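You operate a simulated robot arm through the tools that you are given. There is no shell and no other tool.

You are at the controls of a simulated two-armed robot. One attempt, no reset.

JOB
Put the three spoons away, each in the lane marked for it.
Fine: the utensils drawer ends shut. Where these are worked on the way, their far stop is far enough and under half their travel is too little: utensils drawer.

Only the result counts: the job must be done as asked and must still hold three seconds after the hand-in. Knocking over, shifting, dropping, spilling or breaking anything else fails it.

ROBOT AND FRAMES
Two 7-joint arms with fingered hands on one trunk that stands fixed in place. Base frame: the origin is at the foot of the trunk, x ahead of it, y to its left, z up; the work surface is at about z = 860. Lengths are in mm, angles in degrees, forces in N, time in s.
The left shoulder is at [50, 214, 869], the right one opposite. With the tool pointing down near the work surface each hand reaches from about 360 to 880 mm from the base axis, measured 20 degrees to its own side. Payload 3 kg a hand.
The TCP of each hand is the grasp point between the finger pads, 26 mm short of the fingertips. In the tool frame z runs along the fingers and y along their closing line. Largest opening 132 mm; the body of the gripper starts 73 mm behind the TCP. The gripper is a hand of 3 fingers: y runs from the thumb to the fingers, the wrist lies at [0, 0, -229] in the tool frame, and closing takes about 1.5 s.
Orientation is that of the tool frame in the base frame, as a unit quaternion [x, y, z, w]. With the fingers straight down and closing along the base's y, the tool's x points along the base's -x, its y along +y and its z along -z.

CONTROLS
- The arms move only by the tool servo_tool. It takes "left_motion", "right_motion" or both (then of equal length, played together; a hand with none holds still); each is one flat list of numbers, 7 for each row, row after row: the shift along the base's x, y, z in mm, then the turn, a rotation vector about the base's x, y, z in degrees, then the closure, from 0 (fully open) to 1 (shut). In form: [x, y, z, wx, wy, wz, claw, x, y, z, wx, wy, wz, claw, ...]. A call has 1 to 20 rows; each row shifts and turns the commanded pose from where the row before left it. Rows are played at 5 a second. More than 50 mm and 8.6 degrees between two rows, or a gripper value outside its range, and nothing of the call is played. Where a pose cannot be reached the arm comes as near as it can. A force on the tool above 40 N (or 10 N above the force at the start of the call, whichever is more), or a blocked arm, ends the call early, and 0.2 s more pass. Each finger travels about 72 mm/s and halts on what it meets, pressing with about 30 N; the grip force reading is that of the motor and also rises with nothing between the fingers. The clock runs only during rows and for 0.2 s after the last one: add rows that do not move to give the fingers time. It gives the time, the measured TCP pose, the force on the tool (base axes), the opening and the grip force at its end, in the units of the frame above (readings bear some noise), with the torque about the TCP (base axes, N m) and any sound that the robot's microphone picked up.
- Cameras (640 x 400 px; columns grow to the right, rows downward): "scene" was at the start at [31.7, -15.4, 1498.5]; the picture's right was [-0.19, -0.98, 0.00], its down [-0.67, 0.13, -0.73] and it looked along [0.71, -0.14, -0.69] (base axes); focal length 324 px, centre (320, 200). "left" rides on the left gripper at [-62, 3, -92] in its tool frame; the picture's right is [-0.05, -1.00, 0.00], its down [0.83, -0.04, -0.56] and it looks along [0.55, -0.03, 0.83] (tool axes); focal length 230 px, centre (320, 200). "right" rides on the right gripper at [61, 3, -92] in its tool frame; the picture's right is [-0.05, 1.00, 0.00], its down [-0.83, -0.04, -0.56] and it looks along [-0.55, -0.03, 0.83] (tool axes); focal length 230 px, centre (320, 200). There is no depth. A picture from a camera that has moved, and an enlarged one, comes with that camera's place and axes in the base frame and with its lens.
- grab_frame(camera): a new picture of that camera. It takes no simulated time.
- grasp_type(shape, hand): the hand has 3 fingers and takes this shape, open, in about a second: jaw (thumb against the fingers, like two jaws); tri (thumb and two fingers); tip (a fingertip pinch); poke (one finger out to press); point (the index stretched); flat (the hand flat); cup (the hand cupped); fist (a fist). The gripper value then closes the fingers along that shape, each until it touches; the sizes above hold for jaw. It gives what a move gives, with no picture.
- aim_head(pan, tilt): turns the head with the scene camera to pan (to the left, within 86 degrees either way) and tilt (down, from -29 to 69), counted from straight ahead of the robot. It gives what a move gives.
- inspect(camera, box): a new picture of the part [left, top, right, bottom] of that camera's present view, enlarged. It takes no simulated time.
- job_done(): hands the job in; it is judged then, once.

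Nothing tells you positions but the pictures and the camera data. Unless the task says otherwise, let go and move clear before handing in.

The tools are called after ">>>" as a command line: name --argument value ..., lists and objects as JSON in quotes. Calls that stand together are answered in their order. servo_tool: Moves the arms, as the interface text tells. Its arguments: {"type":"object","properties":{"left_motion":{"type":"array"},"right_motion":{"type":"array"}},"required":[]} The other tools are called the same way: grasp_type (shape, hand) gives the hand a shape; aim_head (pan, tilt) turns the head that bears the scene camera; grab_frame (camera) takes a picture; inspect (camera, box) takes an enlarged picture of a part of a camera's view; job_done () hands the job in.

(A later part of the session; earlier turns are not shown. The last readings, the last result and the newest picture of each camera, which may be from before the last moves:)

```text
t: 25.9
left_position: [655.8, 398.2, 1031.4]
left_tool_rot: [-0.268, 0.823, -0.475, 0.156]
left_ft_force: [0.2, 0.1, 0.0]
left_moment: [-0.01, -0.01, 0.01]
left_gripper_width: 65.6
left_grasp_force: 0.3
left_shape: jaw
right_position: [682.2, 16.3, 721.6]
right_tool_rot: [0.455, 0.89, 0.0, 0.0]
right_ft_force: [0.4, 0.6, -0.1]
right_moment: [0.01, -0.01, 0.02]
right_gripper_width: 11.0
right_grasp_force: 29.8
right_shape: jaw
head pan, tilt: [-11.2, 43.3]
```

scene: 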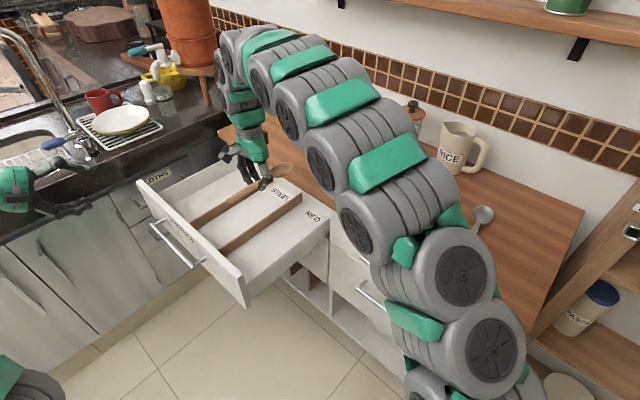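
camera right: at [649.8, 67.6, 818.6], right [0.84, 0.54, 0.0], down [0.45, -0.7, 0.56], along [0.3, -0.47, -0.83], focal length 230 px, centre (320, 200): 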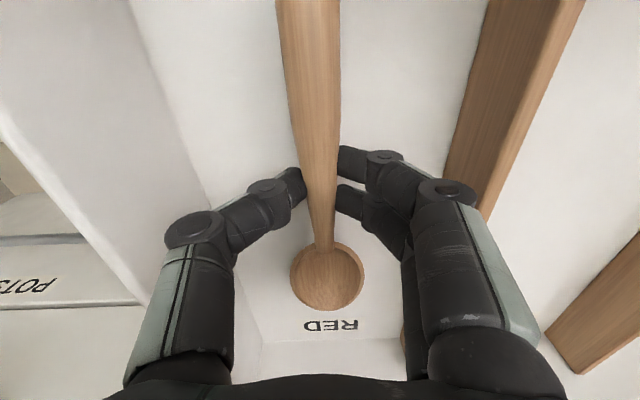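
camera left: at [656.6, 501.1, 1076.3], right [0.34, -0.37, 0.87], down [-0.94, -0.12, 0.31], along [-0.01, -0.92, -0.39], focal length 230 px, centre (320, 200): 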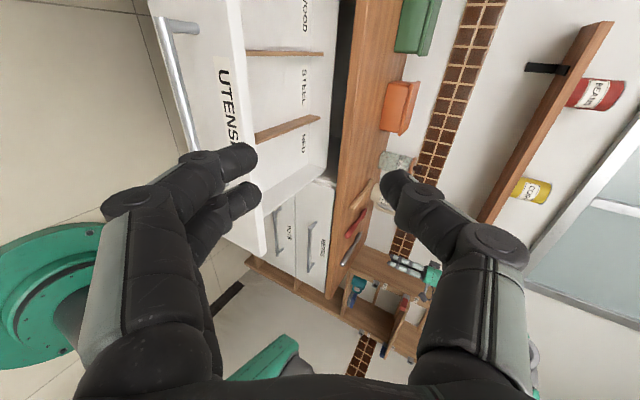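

>>> servo_tool --right_motion '[0, 0, -2, 0, 0, 0, 1, 0, 0, -2, 0, 0, 0, 1, 0, 0, 0, 0, 0, 0, 1]'

>>> inspect --camera "right" --box '[200, 80, 440, 340]'

```text
t: 26.7
left_position: [653.6, 397.9, 1033.6]
left_tool_rot: [-0.269, 0.823, -0.477, 0.155]
left_ft_force: [-0.4, 0.8, -0.7]
left_moment: [0.03, 0.01, 0.03]
left_gripper_width: 65.6
left_grasp_force: 0.1
left_shape: jaw
right_position: [683.2, 15.4, 716.0]
right_tool_rot: [0.455, 0.891, 0.0, 0.0]
right_ft_force: [0.8, 0.8, 0.4]
right_moment: [-0.01, 0.02, -0.02]
right_gripper_width: 10.8
right_grasp_force: 29.9
right_shape: jaw
head pan, tilt: [-11.2, 43.3]
```

```text
1.54 times, centred on (320, 210) of right
camera zoom: at [649.4, 67.4, 808.6], right [0.84, 0.54, 0.0], down [0.45, -0.7, 0.56], along [0.3, -0.47, -0.83], focal length 354 px, centre (320, 185)
```

zoom: 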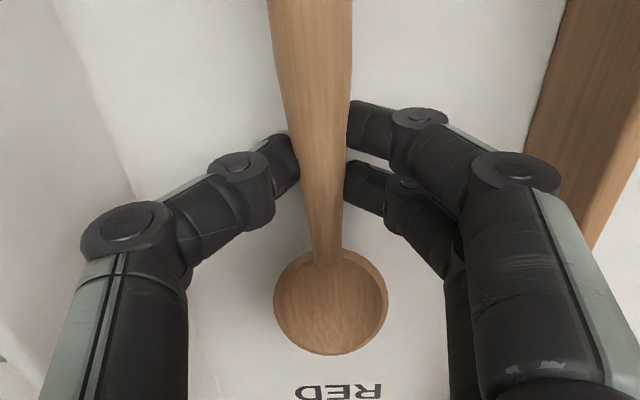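

No contact yet at z 716. I'll keep easing down in small steps until something touches.

>>> servo_tool --right_motion '[0, 0, -2, 0, 0, 0, 1, 0, 0, -2, 0, 0, 0, 1, 0, 0, 0, 0, 0, 0, 1]'

```text
t: 27.5
left_position: [655.1, 399.3, 1032.2]
left_tool_rot: [-0.269, 0.823, -0.476, 0.155]
left_ft_force: [-0.2, -0.6, -0.6]
left_moment: [0.02, 0.03, 0.01]
left_gripper_width: 65.4
left_grasp_force: 0.0
left_shape: jaw
right_position: [681.1, 15.8, 713.0]
right_tool_rot: [0.455, 0.891, 0.001, 0.0]
right_ft_force: [-0.3, 0.4, -0.6]
right_moment: [0.02, -0.04, 0.01]
right_gripper_width: 10.4
right_grasp_force: 29.7
right_shape: jaw
head pan, tilt: [-11.2, 43.3]
```

>>> servo_tool --right_motion '[0, 0, -2, 0, 0, 0, 1, 0, 0, -2, 0, 0, 0, 1, 0, 0, 0, 0, 0, 0, 1]'

```text
t: 28.3
left_position: [655.0, 397.4, 1032.6]
left_tool_rot: [-0.269, 0.823, -0.476, 0.155]
left_ft_force: [0.2, -0.4, 0.8]
left_moment: [0.0, -0.01, 0.01]
left_gripper_width: 65.5
left_grasp_force: 0.1
left_shape: jaw
right_position: [682.4, 15.4, 709.7]
right_tool_rot: [0.455, 0.89, 0.001, 0.001]
right_ft_force: [-4.0, -2.4, 26.5]
right_moment: [-0.16, 0.3, -0.01]
right_gripper_width: 11.8
right_grasp_force: 30.0
right_shape: jaw
head pan, tilt: [-11.2, 43.3]
```

Contact came at about z 710, so the floor is near z 683. I'll relieve the pressure, open the fingers and lift straight out.

>>> servo_tool --right_motion '[0, 0, 2, 0, 0, 0, 1, 0, 0, 0, 0, 0, 0, 0.8, 0, 0, 0, 0, 0, 0, 0.65, 0, 0, 0, 0, 0, 0, 0.6, 0, 0, 0, 0, 0, 0, 0.6, 0, 0, 10, 0, 0, 0, 0.6, 0, 0, 20, 0, 0, 0, 0.6, 0, 0, 40, 0, 0, 0, 0.6, 0, 0, 0, 0, 0, 0, 0.6]'

>>> grab_frame --camera "right"

```text
t: 30.3
left_position: [655.5, 398.9, 1032.2]
left_tool_rot: [-0.269, 0.823, -0.476, 0.156]
left_ft_force: [0.5, 0.4, 0.4]
left_moment: [-0.04, -0.01, -0.01]
left_gripper_width: 65.4
left_grasp_force: 0.0
left_shape: jaw
right_position: [681.1, 12.7, 780.2]
right_tool_rot: [0.454, 0.891, 0.0, 0.0]
right_ft_force: [-0.3, 0.7, 0.7]
right_moment: [-0.03, -0.01, -0.01]
right_gripper_width: 52.4
right_grasp_force: 0.1
right_shape: jaw
head pan, tilt: [-11.2, 43.3]
```

```text
taken
camera right: at [648.6, 65.8, 873.1], right [0.84, 0.54, 0.0], down [0.45, -0.7, 0.56], along [0.3, -0.47, -0.83], focal length 230 px, centre (320, 200)
```

right: 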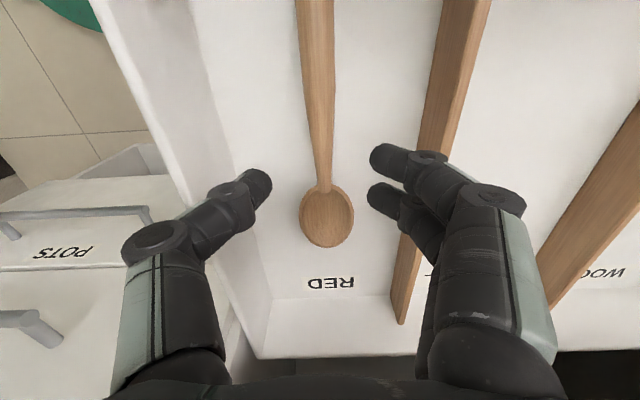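

The wooden spoon now lies flat in the RED lane. I'll send the right hand back toward the steel spoon and meanwhile turn the left hand to point down, closing along the cabinet direction.

>>> servo_tool --right_motion '[0, 0, 40, 0, 0, 0, 0.6, 0, 0, 40, 0, 0, 0, 0.6, 0, 0, 40, 0, 0, 0, 0.5, 0, 0, 40, 0, 0, 0, 0.5, 0, 0, 35, 0, 0, 0, 0.5, -15, -39.4, 0, 0, 0, 1, 0.5, -15, -39.4, 0, 0, 0, 1, 0.5, -15, -39.4, 0, 0, 0, 1, 0.5, -15, -39.4, 0, 0, 0, 1, 0.5, -15, -39.4, 0, 0, 0, 1, 0.5, -15, -39.4, 0, 0, 0, 0, 0.5, -15, -39.4, 0, 0, 0, 0, 0.5, -15, -39.4, 0, 0, 0, 0, 0.5, -15, -39.4, 0, 0, 0, 0, 0.5, -15, -39.4, 0, 0, 0, 0, 0.5, -15, -39.4, 0, 0, 0, 0, 0.5, -15, -39.4, 0, 0, 0, 0, 0.5, -14, -39.4, 0, 0, 0, 0, 0.5, 0, 0, 0, 0, 0, 0, 0.5, 0, 0, 0, 0, 0, 0, 0.5]' --left_motion '[0, 0, 0, 6.045, 4.44, 0, 0.5, 0, 0, 0, 6.045, 4.44, 0, 0.5, 0, 0, 0, 6.045, 4.44, 0, 0.5, 0, 0, 0, 6.045, 4.44, 0, 0.5, 0, 0, 0, 6.045, 4.44, 0, 0.5, 0, 0, 0, 6.045, 4.44, 0, 0.5, 0, 0, 0, 6.045, 4.44, 0, 0.5, 0, 0, 0, 6.045, 4.44, 0, 0.5, 0, 0, 0, 0, 0, -7.5, 0.5, 0, 0, 0, 0, 0, -7.5, 0.5, 0, 0, 0, 0, 0, -7.5, 0.5, 0, 0, 0, 0, 0, -7.5, 0.5, 0, 0, 0, 0, 0, -7.5, 0.5, 0, 0, 0, 0, 0, -7.5, 0.5, 0, 0, 0, 0, 0, -7.5, 0.5, 0, 0, 0, 0, 0, -7.5, 0.5, 0, 0, 0, 0, 0, -7.5, 0.5, 0, 0, 0, 0, 0, -7.5, 0.5, 0, 0, 0, 0, 0, -7.5, 0.5, 0, 0, 0, 0, 0, -7.5, 0.5]'

>>> grab_frame --camera "scene"

>>> grab_frame --camera "right"

>>> grab_frame --camera "left"

```text
t: 34.5
left_position: [653.2, 397.6, 1032.3]
left_tool_rot: [0.453, 0.892, 0.0, -0.002]
left_ft_force: [0.5, 0.5, -0.3]
left_moment: [-0.03, 0.03, 0.0]
left_gripper_width: 65.7
left_grasp_force: 0.1
left_shape: jaw
right_position: [487.4, -498.4, 975.1]
right_tool_rot: [0.415, 0.91, 0.0, 0.001]
right_ft_force: [-0.4, -0.5, 0.4]
right_moment: [-0.02, 0.02, 0.0]
right_gripper_width: 65.2
right_grasp_force: 0.1
right_shape: jaw
head pan, tilt: [-11.2, 43.3]
```

```text
taken
```

scene: 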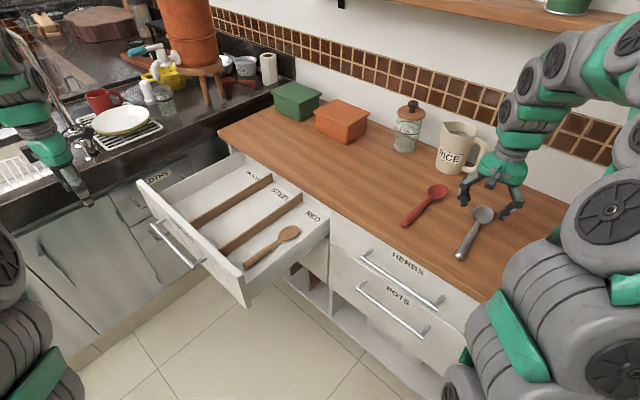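

```text
taken
camera right: at [451.1, -449.2, 1068.2], right [0.79, 0.61, 0.0], down [0.51, -0.66, 0.56], along [0.34, -0.44, -0.83], focal length 230 px, centre (320, 200)
```

right: 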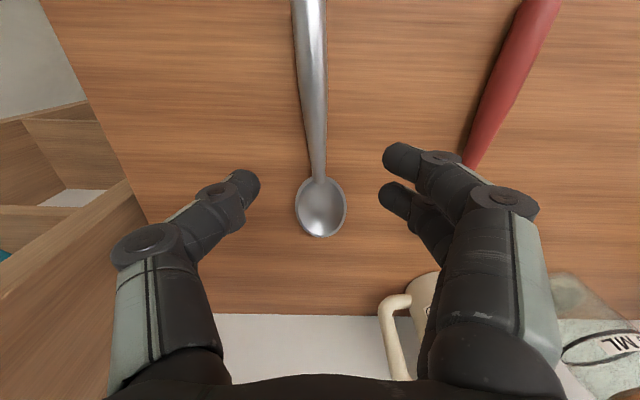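

```text
taken
camera left: at [692.4, 351.2, 1124.9], right [-0.78, -0.63, 0.0], down [-0.52, 0.65, 0.56], along [-0.35, 0.43, -0.83], focal length 230 px, centre (320, 200)
```

left: 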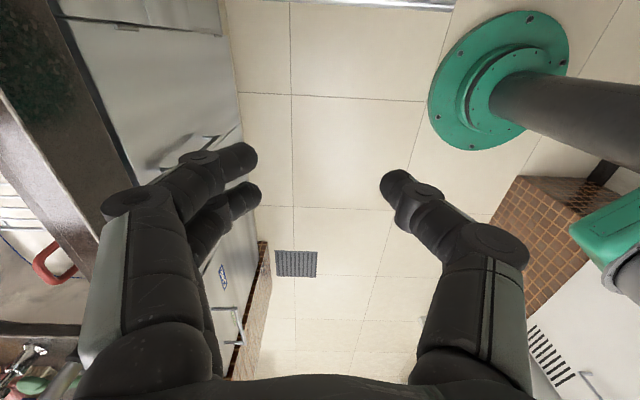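

The left hand now points down with its fingers along the right axis. I'll zoom on the wooden spoon in the drawer to fix its handle end for the left-hand pick-up.

>>> inspect --camera "scene" --box '[225, 205, 345, 305]'

>>> inspect --camera "right" --box '[230, 0, 420, 250]'

```text
4.00 times, centred on (285, 255) of scene
camera zoom: at [31.6, -15.4, 1498.5], right [-0.19, -0.98, 0.0], down [-0.67, 0.13, -0.73], along [0.71, -0.14, -0.69], focal length 1294 px, centre (460, -20)
```

zoom: 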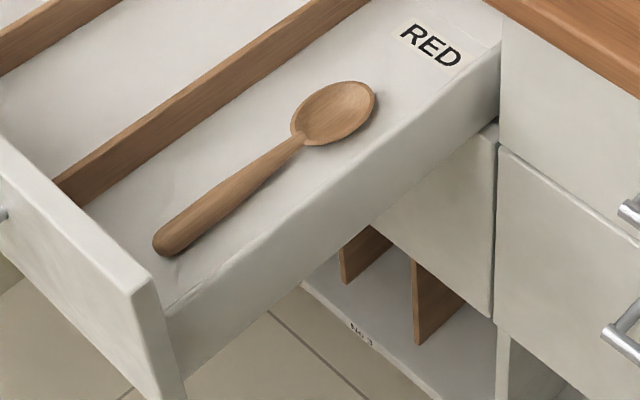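

```text
1.60 times, centred on (325, 125) of right
camera zoom: at [451.1, -449.2, 1068.2], right [0.79, 0.61, 0.0], down [0.51, -0.66, 0.56], along [0.34, -0.44, -0.83], focal length 368 px, centre (312, 320)
```

zoom: 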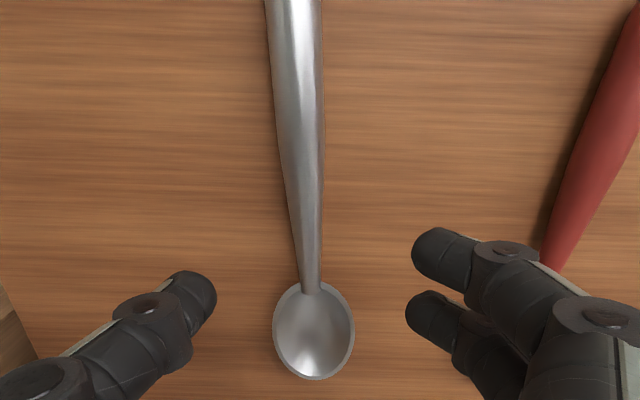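

The wooden spoon's handle end is near [630, 96], and the steel spoon lines up with the right hand to within about 2 mm. I'll bring the left hand over the wooden spoon while the right hand lowers around the steel handle.

>>> servo_tool --left_motion '[1.2, -39.2, -17, 0, 0, -1, 0.5, 1.2, -39.2, -17, 0, 0, 0, 0.5, 1.2, -39.2, -17, 0, 0, 0, 0.5, 1.2, -39.2, -17, 0, 0, 0, 0.5, 1.2, -39.2, -17, 0, 0, 0, 0.5, 1.2, -39.2, -17, 0, 0, 0, 0.55, 1.2, -39.2, -17, 0, 0, 0, 0.6, 1.2, -39.2, -17, 0, 0, 0, 0.6, 1.2, -39.2, -17, 0, 0, 0, 0.6, 0, 0, 0, 0, 0, 0, 0.6]' --right_motion '[-1.2, -1, -19, 0, 0, 0, 0.55, 0, 0, -20, 0, 0, 0, 0.55, 0, 0, -20, 0, 0, 0, 0.55, 0, 0, -18, 0, 0, 0, 0.55, 0, 0, -8, 0, 0, 0, 0.55, 0, 0, 0, 0, 0, 0, 0.55, 0, 0, 0, 0, 0, 0, 0.55, 0, 0, 0, 0, 0, 0, 0.55, 0, 0, 0, 0, 0, 0, 0.55, 0, 0, 0, 0, 0, 0, 0.55]'

>>> grab_frame --camera "left"

>>> grab_frame --camera "right"

>>> grab_frame --camera "scene"

```text
t: 36.7
left_position: [665.8, 46.2, 879.7]
left_tool_rot: [0.46, 0.888, -0.001, -0.002]
left_ft_force: [-0.3, 0.1, -0.4]
left_moment: [-0.02, 0.0, 0.05]
left_gripper_width: 53.2
left_grasp_force: 0.1
left_shape: jaw
right_position: [488.1, -497.5, 890.7]
right_tool_rot: [0.416, 0.909, 0.0, 0.0]
right_ft_force: [-0.4, -0.5, -0.7]
right_moment: [-0.03, 0.01, 0.01]
right_gripper_width: 60.0
right_grasp_force: 0.2
right_shape: jaw
head pan, tilt: [-11.2, 43.3]
```

```text
taken
camera left: at [703.1, -1.9, 971.9], right [-0.79, -0.62, 0.0], down [-0.51, 0.65, 0.56], along [-0.35, 0.44, -0.83], focal length 230 px, centre (320, 200)
```

left: 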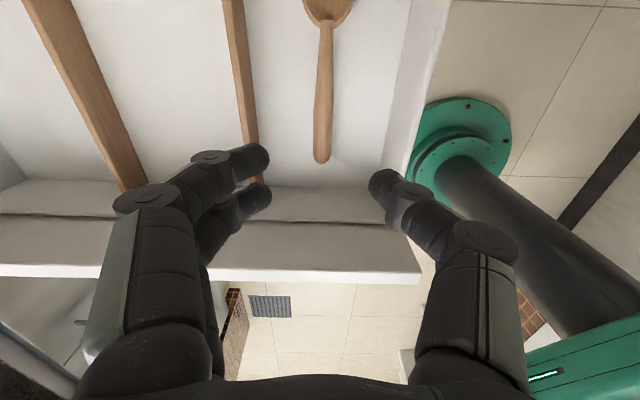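

```text
taken
camera right: at [450.9, -449.0, 982.8], right [0.79, 0.61, 0.0], down [0.51, -0.66, 0.56], along [0.34, -0.44, -0.83], focal length 230 px, centre (320, 200)
```

right: 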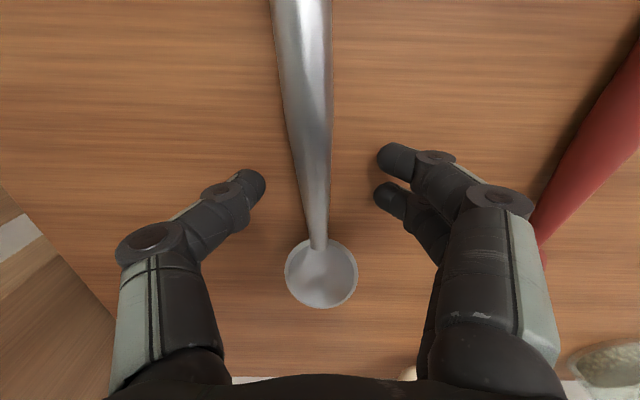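

```text
taken
```

scene: 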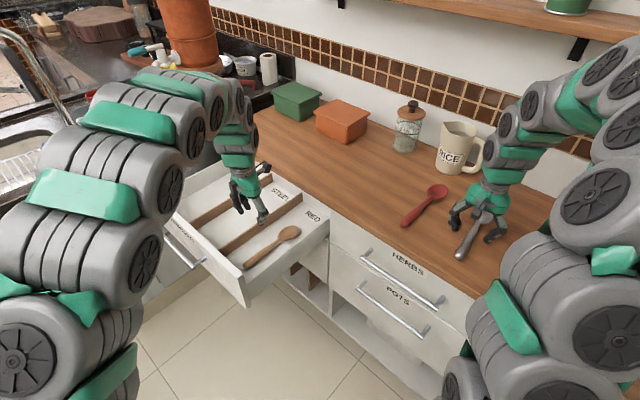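

Both hands are lined up. I'll lower the left hand over the wooden spoon in the lane and close the right hand on the steel spoon.

>>> servo_tool --left_motion '[-3, -2, -38, 0, 0, 0.5, 0.68, 0, 0, -40, 0, 0, 0, 0.68, 0, 0, -40, 0, 0, 0, 0.68, 0, 0, -30, 0, 0, 0, 0.68, 0, 0, -12, 0, 0, 0, 0.68, 0, 0, -5, 0, 0, 0, 0.68, 0, 0, 0, 0, 0, 0, 0.68]' --right_motion '[-1.5, -1.2, -3, 0, 0, 0, 0.55, 0, 0, 0, 0, 0, 0, 0.7, 0, 0, 0, 0, 0, 0, 0.85, 0, 0, 0, 0, 0, 0, 1, 0, 0, 0, 0, 0, 0, 1, 0, 0, 0, 0, 0, 0, 1, 0, 0, 0, 0, 0, 0, 1]'

>>> grab_frame --camera "left"

>>> grab_frame --camera "right"

>>> inspect --camera "scene" --box '[160, 130, 340, 310]'

```text
t: 38.3
left_position: [661.3, 43.9, 714.7]
left_tool_rot: [0.456, 0.89, 0.0, -0.001]
left_ft_force: [-0.1, 0.8, -0.5]
left_moment: [-0.02, 0.02, 0.01]
left_gripper_width: 42.5
left_grasp_force: 0.0
left_shape: jaw
right_position: [485.3, -499.8, 887.7]
right_tool_rot: [0.416, 0.909, 0.0, 0.0]
right_ft_force: [0.3, -0.2, 0.1]
right_moment: [0.01, -0.02, -0.03]
right_gripper_width: 10.2
right_grasp_force: 29.8
right_shape: jaw
head pan, tilt: [-11.2, 43.3]
```

```text
taken
camera left: at [700.1, -3.7, 807.6], right [-0.78, -0.63, 0.0], down [-0.52, 0.65, 0.56], along [-0.35, 0.43, -0.83], focal length 230 px, centre (320, 200)
```

left: 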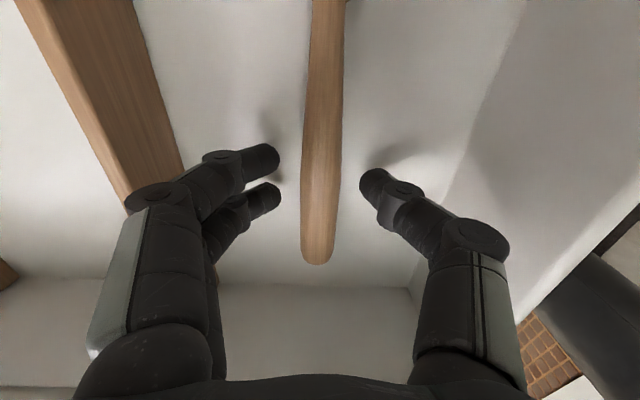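

```text
taken
camera right: at [448.7, -450.1, 980.1], right [0.79, 0.61, 0.0], down [0.51, -0.66, 0.56], along [0.34, -0.44, -0.83], focal length 230 px, centre (320, 200)
```

right: 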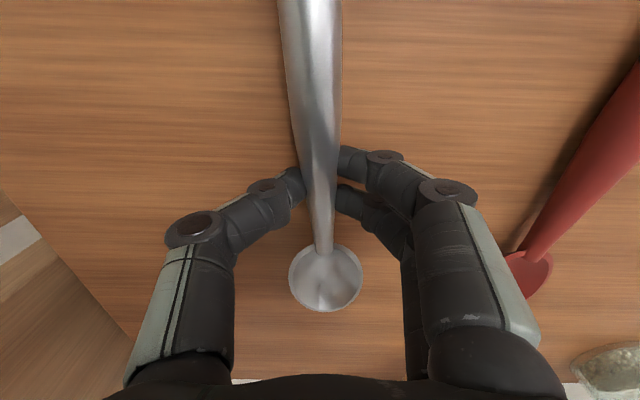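

```text
2.22 times, centred on (250, 220) of scene
camera zoom: at [31.7, -15.4, 1498.5], right [-0.19, -0.98, 0.0], down [-0.67, 0.13, -0.73], along [0.71, -0.14, -0.69], focal length 719 px, centre (476, 156)
```

zoom: 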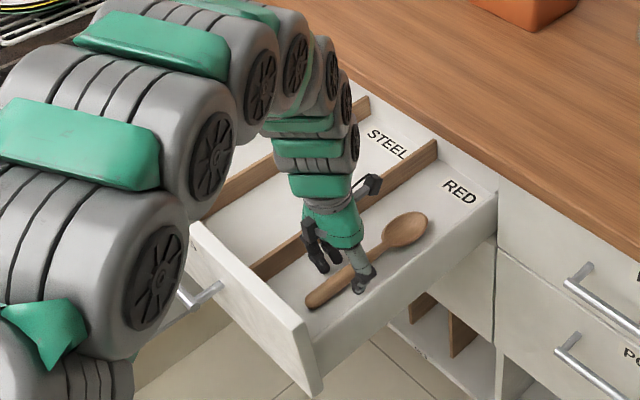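

The left hand straddles the wooden handle and the right hand has the steel spoon. I'll lower the left by 3 mm and close it, and lift the right.

>>> servo_tool --left_motion '[0, 0, -2.5, 0, 0, 0, 0.7, 0, 0, 0, 0, 0, 0, 0.85, 0, 0, 0, 0, 0, 0, 1, 0, 0, 0, 0, 0, 0, 1, 0, 0, 0, 0, 0, 0, 1, 0, 0, 0, 0, 0, 0, 1]' --right_motion '[0, 0, 10, 0, 0, 0, 1, 0, 0, 20, 0, 0, 0, 1, 0, 0, 30, 0, 0, 0, 1, 0, 0, 30, 0, 0, 0, 1, 0, 0, 20, 0, 0, 0, 1, 0, 0, 0, 0, 0, 0, 1]'

>>> grab_frame --camera "left"

>>> grab_frame --camera "right"

```text
t: 39.7
left_position: [660.3, 44.5, 713.4]
left_tool_rot: [0.457, 0.89, -0.001, -0.001]
left_ft_force: [0.2, -0.5, -0.1]
left_moment: [-0.03, 0.02, 0.02]
left_gripper_width: 13.0
left_grasp_force: 29.9
left_shape: jaw
right_position: [485.8, -498.8, 996.0]
right_tool_rot: [0.415, 0.91, 0.0, 0.0]
right_ft_force: [-0.4, -0.2, -0.6]
right_moment: [0.01, -0.01, 0.0]
right_gripper_width: 10.5
right_grasp_force: 29.5
right_shape: jaw
head pan, tilt: [-11.2, 43.3]
```

```text
taken
camera left: at [700.0, -3.4, 805.3], right [-0.78, -0.63, 0.0], down [-0.52, 0.65, 0.56], along [-0.35, 0.43, -0.83], focal length 230 px, centre (320, 200)
```

left: 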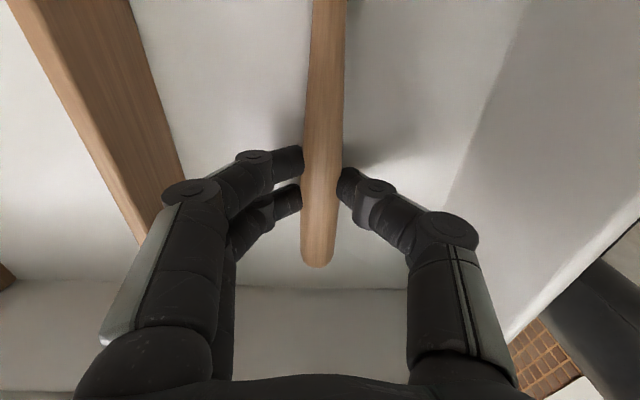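

```text
taken
camera right: at [448.5, -450.6, 1089.9], right [0.79, 0.61, 0.0], down [0.51, -0.66, 0.55], along [0.34, -0.44, -0.83], focal length 230 px, centre (320, 200)
```

right: 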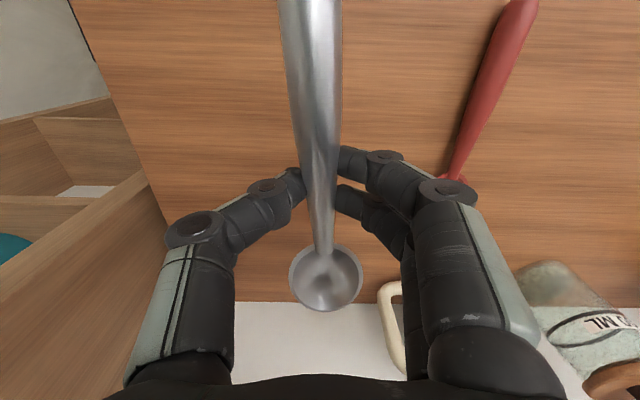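

Both spoons are held. I'll lift the wooden spoon with the left hand just above the dividers and carry it to the WOOD lane, leaning the hand 25° about the spoon's axis to reach that far.

>>> servo_tool --left_motion '[0, 0, 10, 0, 0, 0, 1, 0, 0, 30, 0, 0, 0, 1, 0, 0, 42, 0, 0, 0, 1, 28.3, 24.6, 2, 0, 0, 0, 1, 28.3, 24.6, 0, 2.96, -4.03, 0, 1, 28.3, 24.6, 0, 2.96, -4.03, 0, 1, 28.3, 24.6, 0, 2.96, -4.03, 0, 1, 28.3, 24.6, 0, 2.96, -4.03, 0, 1, 28.3, 24.6, 0, 2.96, -4.03, 0, 1, 28.3, 24.6, 0, 0, 0, 0, 1, 28.3, 24.6, 0, 0, 0, 0, 1, 28.3, 24.6, 0, 0, 0, 0, 1, 0, 0, 0, 0, 0, 0, 1]'

>>> grab_frame --camera "left"

>>> grab_frame --camera "scene"

```text
t: 42.5
left_position: [917.2, 264.8, 796.7]
left_tool_rot: [0.446, 0.869, 0.194, 0.095]
left_ft_force: [0.5, -0.2, -1.0]
left_moment: [-0.01, 0.0, -0.01]
left_gripper_width: 13.1
left_grasp_force: 29.7
left_shape: jaw
right_position: [485.9, -500.7, 997.5]
right_tool_rot: [0.415, 0.91, 0.0, 0.0]
right_ft_force: [0.0, -1.0, -0.8]
right_moment: [0.03, 0.04, 0.01]
right_gripper_width: 10.3
right_grasp_force: 30.0
right_shape: jaw
head pan, tilt: [-11.2, 43.3]
```

```text
taken
camera left: at [923.6, 194.7, 881.4], right [-0.71, -0.57, -0.42], down [-0.71, 0.51, 0.49], along [-0.07, 0.64, -0.76], focal length 230 px, centre (320, 200)
```

left: 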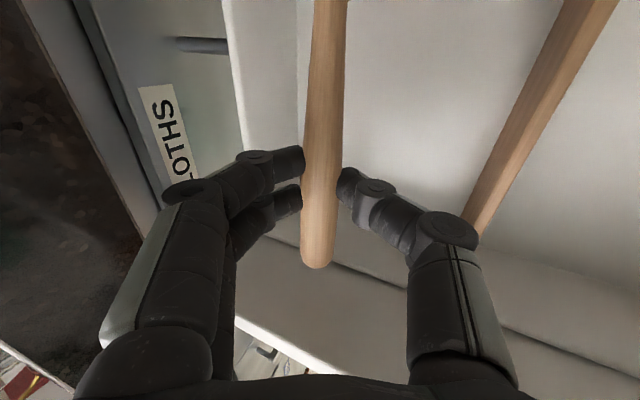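

```text
taken
```

scene: 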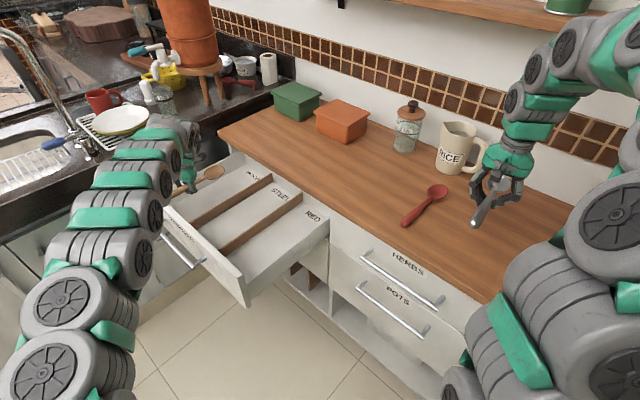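

The spoon is over the WOOD lane centre, and the lane walls project where I expected. I'll descend into the lane.

>>> servo_tool --left_motion '[0, 0, -30, 0, 0, 0, 1, 0, 0, -25, 0, 0, 0, 1, 0, 0, -12, 0, 0, 0, 1, 0, 0, -7, 0, 0, 0, 1, 0, 0, 0, 0, 0, 0, 1]'

>>> grab_frame --camera "left"

>>> inspect --camera "scene" --box '[130, 110, 330, 260]'

```text
t: 43.7
left_position: [915.6, 265.6, 723.0]
left_tool_rot: [0.446, 0.868, 0.194, 0.095]
left_ft_force: [-0.1, -0.5, 0.5]
left_moment: [0.04, 0.01, -0.02]
left_gripper_width: 12.7
left_grasp_force: 30.5
left_shape: jaw
right_position: [485.9, -499.0, 997.3]
right_tool_rot: [0.415, 0.91, 0.0, 0.0]
right_ft_force: [-0.4, 0.4, -1.5]
right_moment: [0.03, 0.0, -0.01]
right_gripper_width: 10.5
right_grasp_force: 29.6
right_shape: jaw
head pan, tilt: [-11.2, 43.3]
```

```text
taken
camera left: at [922.6, 194.6, 807.6], right [-0.71, -0.57, -0.42], down [-0.71, 0.51, 0.49], along [-0.06, 0.64, -0.76], focal length 230 px, centre (320, 200)
```

left: 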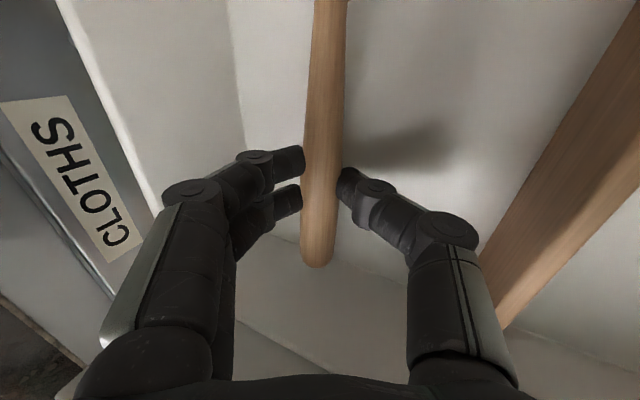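

```text
2.67 times, centred on (230, 185) of scene
camera zoom: at [31.7, -15.4, 1498.5], right [-0.19, -0.98, 0.0], down [-0.67, 0.13, -0.73], along [0.71, -0.14, -0.69], focal length 863 px, centre (560, 240)
```

zoom: 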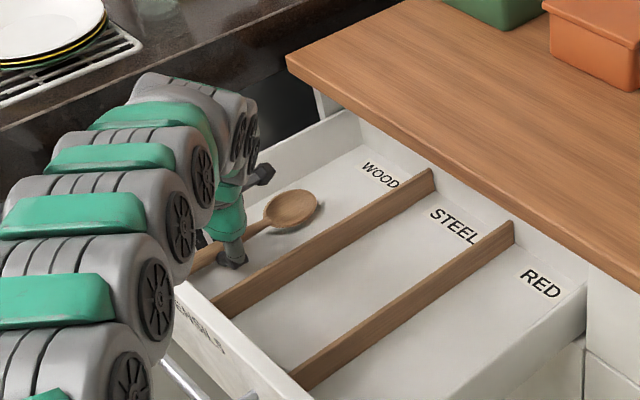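

The wooden spoon sits low in the WOOD lane with the label visible beyond it. I'll ease down 2 mm, release gently and lift out.

>>> servo_tool --left_motion '[0, 0, -2, 0, 0, 0, 1, 0, 0, 0, 0, 0, 0, 0.88, 0, 0, 0, 0, 0, 0, 0.8, 0, 0, 0, 0, 0, 0, 0.74, 0, 0, 0, 0, 0, 0, 0.72, 0, 0, 10, 0, 0, 0, 0.7, 0, 0, 25, 0, 0, 0, 0.7, 0, 0, 35, 0, 0, 0, 0.7, 0, 0, 30, 0, 0, 0, 0.7, 0, 0, 0, 0, 0, 0, 0.7]'

>>> grab_frame --camera "left"

>>> inspect --camera "scene" --box '[130, 110, 330, 260]'

```text
t: 45.9
left_position: [913.8, 266.6, 820.0]
left_tool_rot: [0.446, 0.869, 0.194, 0.095]
left_ft_force: [0.3, 0.3, 0.2]
left_moment: [0.02, -0.01, -0.03]
left_gripper_width: 39.2
left_grasp_force: 0.1
left_shape: jaw
right_position: [484.6, -499.8, 997.1]
right_tool_rot: [0.416, 0.909, 0.0, 0.0]
right_ft_force: [-0.3, 0.1, -0.6]
right_moment: [0.02, 0.0, -0.01]
right_gripper_width: 10.4
right_grasp_force: 30.1
right_shape: jaw
head pan, tilt: [-11.2, 43.3]
```

```text
taken
camera left: at [922.0, 195.5, 904.9], right [-0.71, -0.57, -0.42], down [-0.71, 0.51, 0.49], along [-0.07, 0.64, -0.76], focal length 230 px, centre (320, 200)
```

left: 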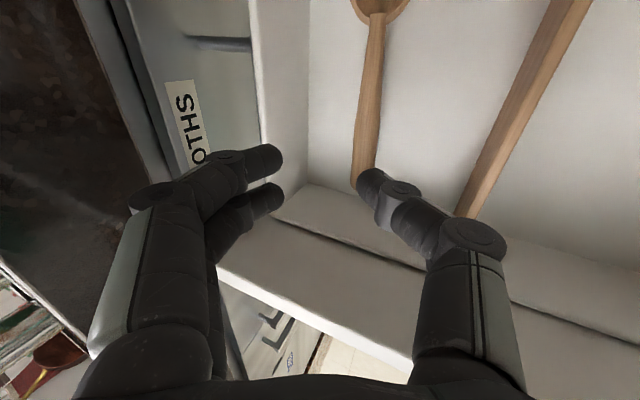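

```text
2.67 times, centred on (230, 185) of scene
camera zoom: at [31.7, -15.4, 1498.5], right [-0.19, -0.98, 0.0], down [-0.67, 0.13, -0.73], along [0.71, -0.14, -0.69], focal length 863 px, centre (560, 240)
```

zoom: 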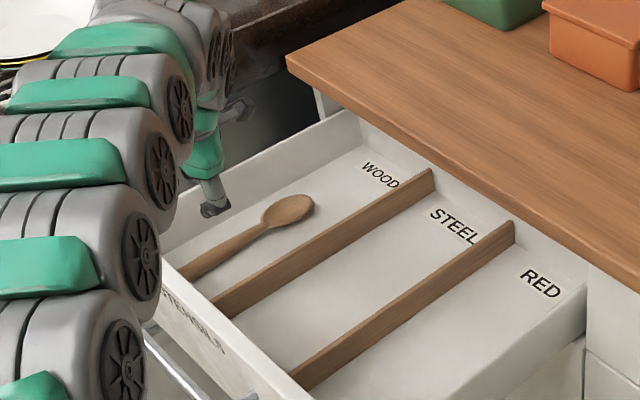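

The wooden spoon rests in the WOOD lane. Next the left hand clears out to the side while the right hand carries the steel spoon to above the STEEL lane, leaning 15° for reach.

>>> servo_tool --left_motion '[-15, 8, 35, 0, 0, 0, 0.7, -30, 17, 25, 0, 0, 0, 0.7, -32, 18, 20, -2.96, 4.03, 0, 0.7, -32, 18, 20, -2.96, 4.03, 0, 0.7, -32, 18, 20, -2.96, 4.03, 0, 0.7, -32, 18, 20, -2.96, 4.03, 0, 0.7, -32, 18, 20, -2.96, 4.03, 0, 0.7, -32, 18, 20, 0, 0, 0, 0.7, -32, 18, 10, 0, 0, 0, 0.7, 0, 0, 0, 0, 0, 0, 0.7, 0, 0, 0, 0, 0, 0, 0.7, 0, 0, 0, 0, 0, 0, 0.7, 0, 0, 0, 0, 0, 0, 0.7, 0, 0, 0, 0, 0, 0, 0.7, 0, 0, 0, 0, 0, 0, 0.7, 0, 0, 0, 0, 0, 0, 0.7, 0, 0, 0, 0, 0, 0, 0.7, 0, 0, 0, 0, 0, 0, 0.7, 0, 0, 0, 0, 0, 0, 0.7]' --right_motion '[14.9, 42.7, -5.2, 0, 0, -2.3, 1, 14.9, 42.7, -5.2, 0, 0, -2.4, 1, 14.9, 42.7, -5.2, 0, 0, 0, 1, 14.9, 42.7, -5.2, 0, 0, 0, 1, 14.9, 42.7, -5.2, 0, 0, 0, 1, 14.9, 42.7, -5.2, 0, 0, 0, 1, 14.9, 42.7, -5.2, 0, 0, 0, 1, 14.9, 42.7, -5.2, 0, 0, 0, 1, 14.9, 42.7, -5.2, 0, 0, 0, 1, 14.9, 42.7, -5.2, 0, 0, 0, 1, 14.9, 42.7, -5.2, 0, 0, 0, 1, 14.9, 42.7, -5.2, 0, 0, 0, 1, 14.9, 42.7, -5.2, 0, 0, 0, 1, 23.4, 17.2, -26, 0, 0, 0, 1, 23.4, 17.2, -26, 2.96, -4.03, 0, 1, 23.4, 17.2, -26, 2.96, -4.03, 0, 1, 23.4, 17.2, -26, 2.96, -4.03, 0, 1, 23.4, 17.2, -26, 0, 0, 0, 1, 0, 0, 0, 0, 0, 0, 1]'

>>> grab_frame --camera "right"

>>> grab_frame --camera "scene"

```text
t: 49.9
left_position: [645.1, 416.8, 1010.8]
left_tool_rot: [0.457, 0.89, -0.001, -0.001]
left_ft_force: [0.6, 0.3, -0.2]
left_moment: [0.01, 0.0, 0.01]
left_gripper_width: 39.3
left_grasp_force: 0.0
left_shape: jaw
right_position: [796.1, 140.6, 800.3]
right_tool_rot: [0.449, 0.884, 0.117, 0.059]
right_ft_force: [0.4, -0.4, -0.3]
right_moment: [0.01, 0.04, -0.01]
right_gripper_width: 10.4
right_grasp_force: 30.3
right_shape: jaw
head pan, tilt: [-11.2, 43.3]
```

```text
taken
camera right: at [744.8, 178.6, 889.8], right [0.81, 0.53, 0.26], down [0.34, -0.78, 0.52], along [0.48, -0.34, -0.81], focal length 230 px, centre (320, 200)
```

right: 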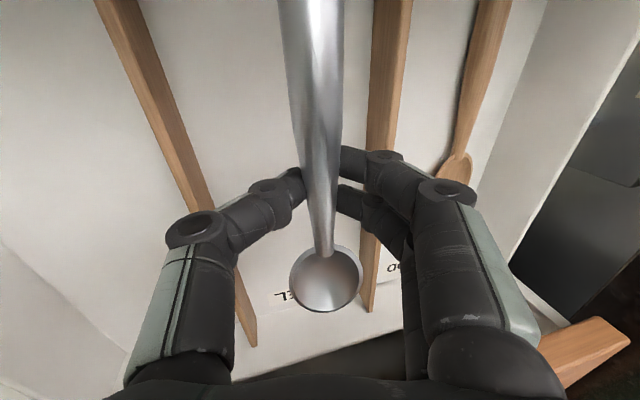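

```text
taken
```

scene: 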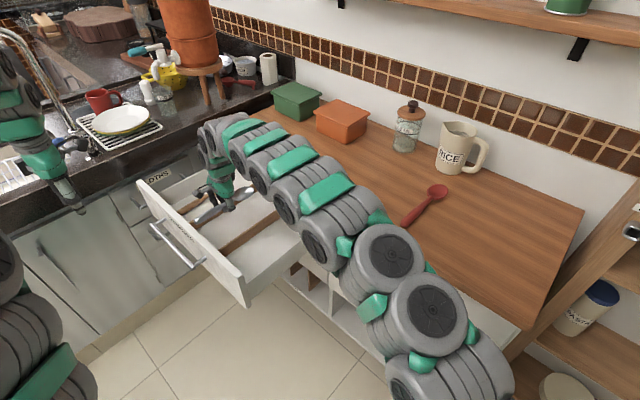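

The steel spoon is centred over the STEEL lane. I'll lower it in decreasing steps.

>>> servo_tool --right_motion '[0, 0, -30, 0, 0, 0, 1, 0, 0, -25, 0, 0, 0, 1, 0, 0, -14, 0, 0, 0, 1, 0, 0, -8, 0, 0, 0, 1, 0, 0, -4, 0, 0, 0, 1, 0, 0, 0, 0, 0, 0, 1]'

>>> grab_frame --camera "right"

>>> grab_frame --camera "scene"

```text
t: 51.3
left_position: [645.7, 417.5, 1009.8]
left_tool_rot: [0.456, 0.89, 0.001, -0.002]
left_ft_force: [0.1, 0.3, 0.4]
left_moment: [0.02, 0.01, -0.02]
left_gripper_width: 39.3
left_grasp_force: 0.0
left_shape: jaw
right_position: [794.8, 141.2, 718.8]
right_tool_rot: [0.448, 0.884, 0.116, 0.059]
right_ft_force: [0.1, 0.1, -1.4]
right_moment: [0.0, 0.0, 0.02]
right_gripper_width: 10.2
right_grasp_force: 30.0
right_shape: jaw
head pan, tilt: [-11.2, 43.3]
```

```text
taken
camera right: at [743.6, 179.4, 809.0], right [0.81, 0.53, 0.26], down [0.34, -0.78, 0.52], along [0.48, -0.34, -0.81], focal length 230 px, centre (320, 200)
```

right: 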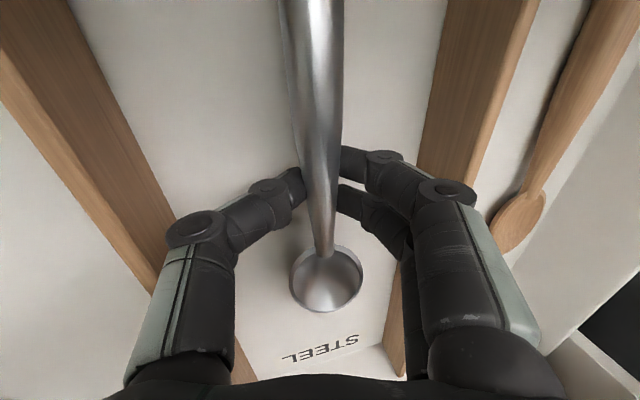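

```text
taken
```

scene: 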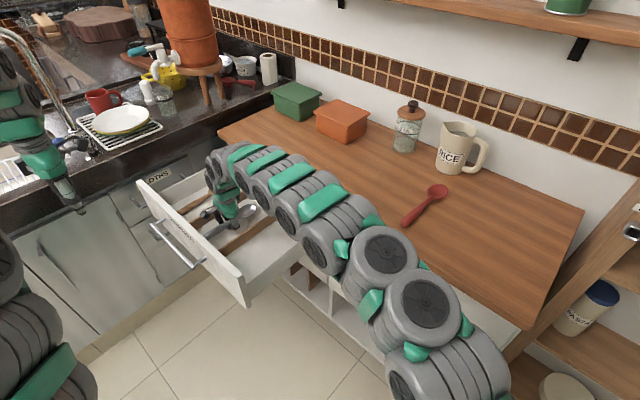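

The steel spoon is between the two dividers with its label just beyond the bowl. I'll release it and lift out.

>>> servo_tool --right_motion '[0, 0, -2, 0, 0, 0, 1, 0, 0, 0, 0, 0, 0, 0.88, 0, 0, 0, 0, 0, 0, 0.8, 0, 0, 0, 0, 0, 0, 0.72, 0, 0, 0, 0, 0, 0, 0.7, 0, 0, 10, 0, 0, 0, 0.68, 0, 0, 25, 0, 0, 0, 0.66, 0, 0, 35, 0, 0, 0, 0.66, 0, 0, 0, 0, 0, 0, 0.66]'

>>> grab_frame --camera "right"

```text
t: 53.3
left_position: [646.4, 417.6, 1010.4]
left_tool_rot: [0.457, 0.89, -0.001, -0.001]
left_ft_force: [-0.7, 0.2, -0.7]
left_moment: [0.02, 0.02, 0.0]
left_gripper_width: 39.4
left_grasp_force: 0.0
left_shape: jaw
right_position: [795.6, 141.2, 787.6]
right_tool_rot: [0.449, 0.884, 0.117, 0.058]
right_ft_force: [-0.4, 0.2, 0.1]
right_moment: [0.0, -0.02, 0.0]
right_gripper_width: 44.6
right_grasp_force: 0.0
right_shape: jaw
head pan, tilt: [-11.2, 43.3]
```

```text
taken
camera right: at [743.2, 179.1, 877.9], right [0.81, 0.53, 0.26], down [0.34, -0.78, 0.52], along [0.48, -0.34, -0.81], focal length 230 px, centre (320, 200)
```

right: 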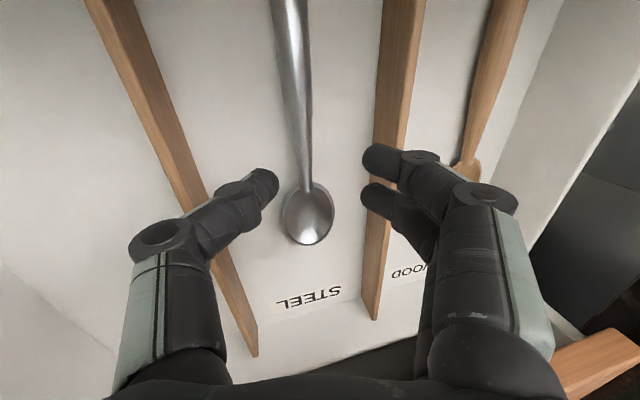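

The steel spoon rests in the STEEL lane. Now the right hand retraces its way out and goes above the red spoon's handle.

>>> servo_tool --right_motion '[-10, -7, 40, 0, 0, 0, 0.6, -23.4, -17.2, 26, -2.96, 4.03, 0, 0.6, -23.4, -17.2, 26, -2.96, 4.03, 0, 0.6, -23.4, -17.2, 26, -2.96, 4.03, 0, 0.5, -23.4, -17.2, 16, 0, 0, 0, 0.5, -13.4, -10.2, 10, 0, 0, 0, 0.5, -7.2, -43.2, 4, 0, 0, -2, 0.5, -7.2, -43.2, 0, 0, 0, -2, 0.5, -7.2, -43.2, 0, 0, 0, 0, 0.5, -7.2, -43.2, 0, 0, 0, 0, 0.5, -7.2, -43.2, 0, 0, 0, 0, 0.5, -7.2, -43.2, 0, 0, 0, 0, 0.5, -7.2, -43.2, 0, 0, 0, 0, 0.5, -7.2, -43.2, 0, 0, 0, 0, 0.5, -7.2, -43.2, 0, 0, 0, 0, 0.5, -7.2, -43.2, 0, 0, 0, 0, 0.5, -7.2, -43.2, 0, 0, 0, 0, 0.5, 0, 0, 0, 0, 0, 0, 0.5]'

>>> grab_frame --camera "right"

>>> grab_frame --camera "scene"

```text
t: 57.1
left_position: [645.8, 416.8, 1010.7]
left_tool_rot: [0.457, 0.889, -0.001, -0.001]
left_ft_force: [-0.2, -0.4, -0.4]
left_moment: [0.0, -0.03, 0.02]
left_gripper_width: 39.6
left_grasp_force: 0.0
left_shape: jaw
right_position: [597.9, -419.1, 936.4]
right_tool_rot: [0.483, 0.876, 0.0, 0.0]
right_ft_force: [-0.4, -0.2, -0.6]
right_moment: [0.01, -0.01, -0.02]
right_gripper_width: 65.3
right_grasp_force: 0.1
right_shape: jaw
head pan, tilt: [-11.2, 43.3]
```

```text
taken
camera right: at [569.9, -365.1, 1028.8], right [0.87, 0.49, 0.0], down [0.41, -0.73, 0.56], along [0.27, -0.48, -0.83], focal length 230 px, centre (320, 200)
```

right: 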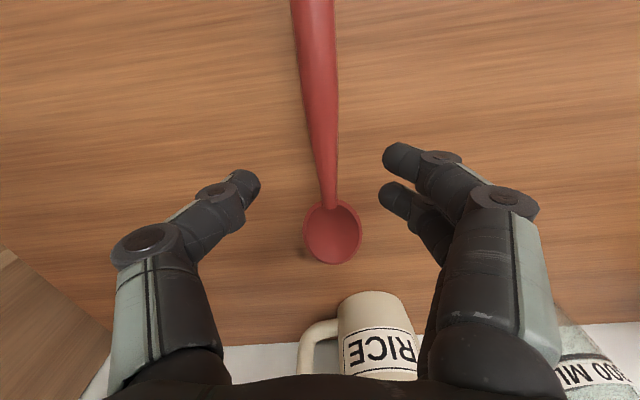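

```text
taken
```

scene: 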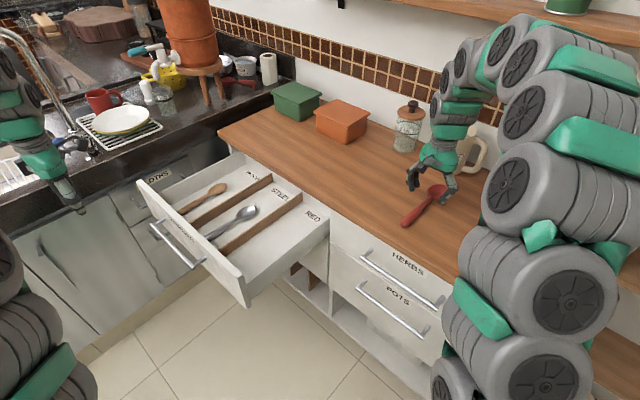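

The wood and steel spoons are in place. The right hand needs a shift of about 5 mm and a 2.5° turn to centre on the red handle before descending.

>>> servo_tool --right_motion '[4.2, 3, -10, 0, 0, 2.5, 0.55, 0, 0, -18, 0, 0, 0, 0.55, 0, 0, -14, 0, 0, 0, 0.55, 0, 0, -5, 0, 0, 0, 0.55, 0, 0, 0, 0, 0, 0, 0.55]'

>>> grab_frame --camera "right"

```text
t: 58.3
left_position: [644.5, 417.7, 1010.0]
left_tool_rot: [0.457, 0.89, 0.0, -0.003]
left_ft_force: [0.3, 0.9, -0.5]
left_moment: [0.0, -0.03, 0.0]
left_gripper_width: 39.6
left_grasp_force: 0.1
left_shape: jaw
right_position: [603.8, -416.6, 888.6]
right_tool_rot: [0.464, 0.886, 0.0, 0.0]
right_ft_force: [0.4, -0.3, 0.7]
right_moment: [-0.06, 0.0, 0.01]
right_gripper_width: 60.1
right_grasp_force: 0.1
right_shape: jaw
head pan, tilt: [-11.2, 43.3]
```

```text
taken
camera right: at [572.3, -363.6, 980.7], right [0.85, 0.53, 0.0], down [0.44, -0.71, 0.55], along [0.29, -0.47, -0.83], focal length 230 px, centre (320, 200)
```

right: 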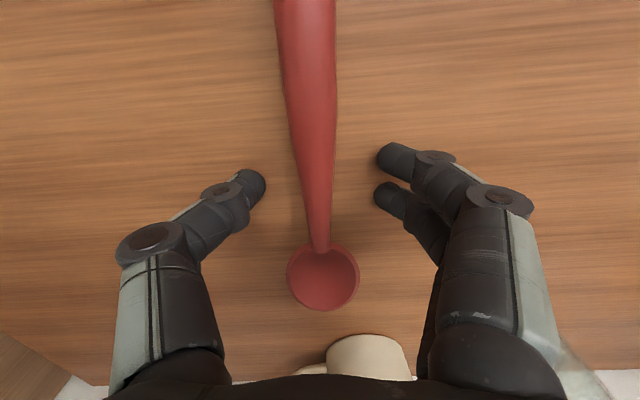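

The red handle is centred between the fingers, so I'll close and lift.

>>> servo_tool --right_motion '[-1, -0.7, -0.5, 0, 0, 0, 0.7, 0, 0, 0, 0, 0, 0, 0.85, 0, 0, 0, 0, 0, 0, 1, 0, 0, 0, 0, 0, 0, 1, 0, 0, 0, 0, 0, 0, 1, 0, 0, 0, 0, 0, 0, 1, 0, 0, 10, 0, 0, 0, 1, 0, 0, 20, 0, 0, 0, 1, 0, 0, 30, 0, 0, 0, 1, 0, 0, 30, 0, 0, 0, 1, 0, 0, 0, 0, 0, 0, 1]'

>>> grab_frame --camera "right"

```text
t: 60.7
left_position: [645.9, 416.9, 1010.4]
left_tool_rot: [0.457, 0.89, -0.001, -0.002]
left_ft_force: [0.6, 0.3, 0.1]
left_moment: [0.0, -0.06, 0.0]
left_gripper_width: 39.2
left_grasp_force: 0.0
left_shape: jaw
right_position: [602.8, -416.7, 975.1]
right_tool_rot: [0.463, 0.886, 0.001, 0.0]
right_ft_force: [0.1, 0.3, -0.4]
right_moment: [0.02, -0.01, 0.0]
right_gripper_width: 10.7
right_grasp_force: 29.7
right_shape: jaw
head pan, tilt: [-11.2, 43.3]
```

```text
taken
camera right: at [571.4, -363.7, 1068.3], right [0.85, 0.53, 0.0], down [0.44, -0.71, 0.56], along [0.29, -0.47, -0.83], focal length 230 px, centre (320, 200)
```

right: 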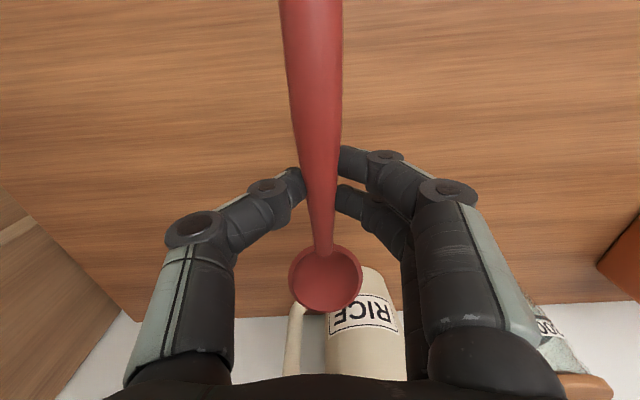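

The red spoon is held. I'll carry it over to the RED lane.

>>> servo_tool --right_motion '[5.7, 41.2, -1, 0, 0, 1.3, 1, 5.7, 41.2, -1, 0, 0, 0, 1, 5.7, 41.2, -1, 0, 0, 0, 1, 5.7, 41.2, -1, 0, 0, 0, 1, 5.7, 41.2, -1, 0, 0, 0, 1, 5.7, 41.2, -1, 0, 0, 0, 1, 5.7, 41.2, -1, 0, 0, 0, 1, 5.7, 41.2, -1, 0, 0, 0, 1, 5.7, 41.2, -1, 0, 0, 0, 1, 5.7, 41.2, -1, 0, 0, 0, 1, 5.7, 41.2, -1, 0, 0, 0, 1, 0, 0, 0, 0, 0, 0, 1]'

>>> grab_frame --camera "right"

```text
t: 63.3
left_position: [645.5, 417.4, 1011.0]
left_tool_rot: [0.457, 0.89, -0.001, -0.001]
left_ft_force: [-0.2, 0.3, 0.5]
left_moment: [-0.01, -0.01, 0.01]
left_gripper_width: 39.3
left_grasp_force: 0.1
left_shape: jaw
right_position: [665.0, 35.3, 964.5]
right_tool_rot: [0.455, 0.89, 0.0, 0.0]
right_ft_force: [-0.7, -0.3, -0.2]
right_moment: [0.01, 0.0, 0.01]
right_gripper_width: 10.7
right_grasp_force: 29.8
right_shape: jaw
head pan, tilt: [-11.2, 43.3]
```

```text
taken
camera right: at [631.4, 88.0, 1057.3], right [0.84, 0.54, 0.0], down [0.45, -0.7, 0.55], along [0.3, -0.47, -0.83], focal length 230 px, centre (320, 200)
```

right: 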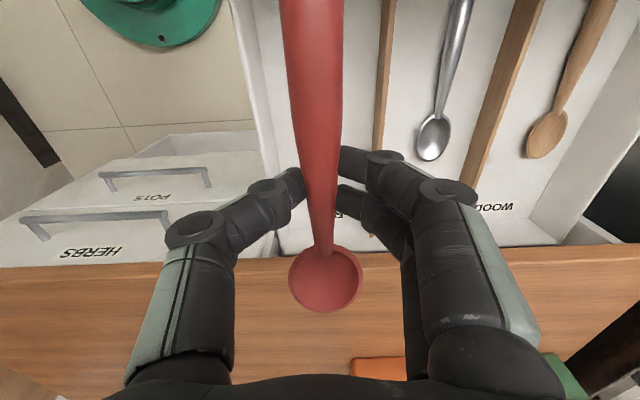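

It is above the RED lane, with the other two spoons visible in their lanes. I'll lower it.

>>> servo_tool --right_motion '[0, 0, -40, 0, 0, 0, 1, 0, 0, -40, 0, 0, 0, 1, 0, 0, -40, 0, 0, 0, 1, 0, 0, -40, 0, 0, 0, 1, 0, 0, -40, 0, 0, 0, 1, 0, 0, -25, 0, 0, 0, 1, 0, 0, -14, 0, 0, 0, 1, 0, 0, -8, 0, 0, 0, 1, 0, 0, -3.5, 0, 0, 0, 1, 0, 0, 0, 0, 0, 0, 1]'

>>> grab_frame --camera "right"

```text
t: 65.5
left_position: [646.8, 416.5, 1011.5]
left_tool_rot: [0.456, 0.89, -0.001, -0.001]
left_ft_force: [0.3, -0.6, -0.7]
left_moment: [-0.02, 0.02, -0.02]
left_gripper_width: 39.4
left_grasp_force: 0.0
left_shape: jaw
right_position: [665.6, 37.3, 715.2]
right_tool_rot: [0.455, 0.891, 0.0, 0.0]
right_ft_force: [0.0, 0.0, -0.8]
right_moment: [0.04, 0.01, 0.02]
right_gripper_width: 10.4
right_grasp_force: 30.6
right_shape: jaw
head pan, tilt: [-11.2, 43.3]
```

```text
taken
camera right: at [633.3, 88.4, 806.9], right [0.84, 0.54, 0.0], down [0.45, -0.7, 0.56], along [0.3, -0.47, -0.83], focal length 230 px, centre (320, 200)
```

right: 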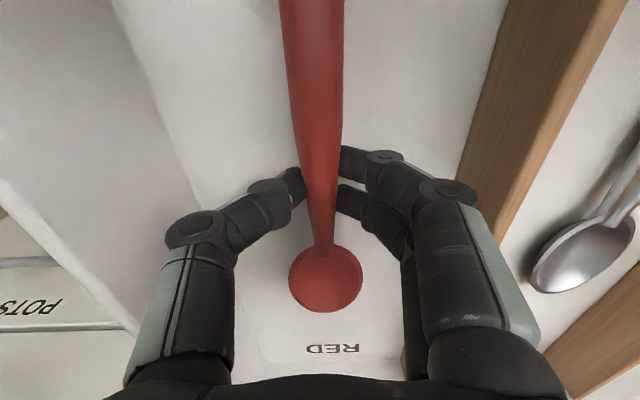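

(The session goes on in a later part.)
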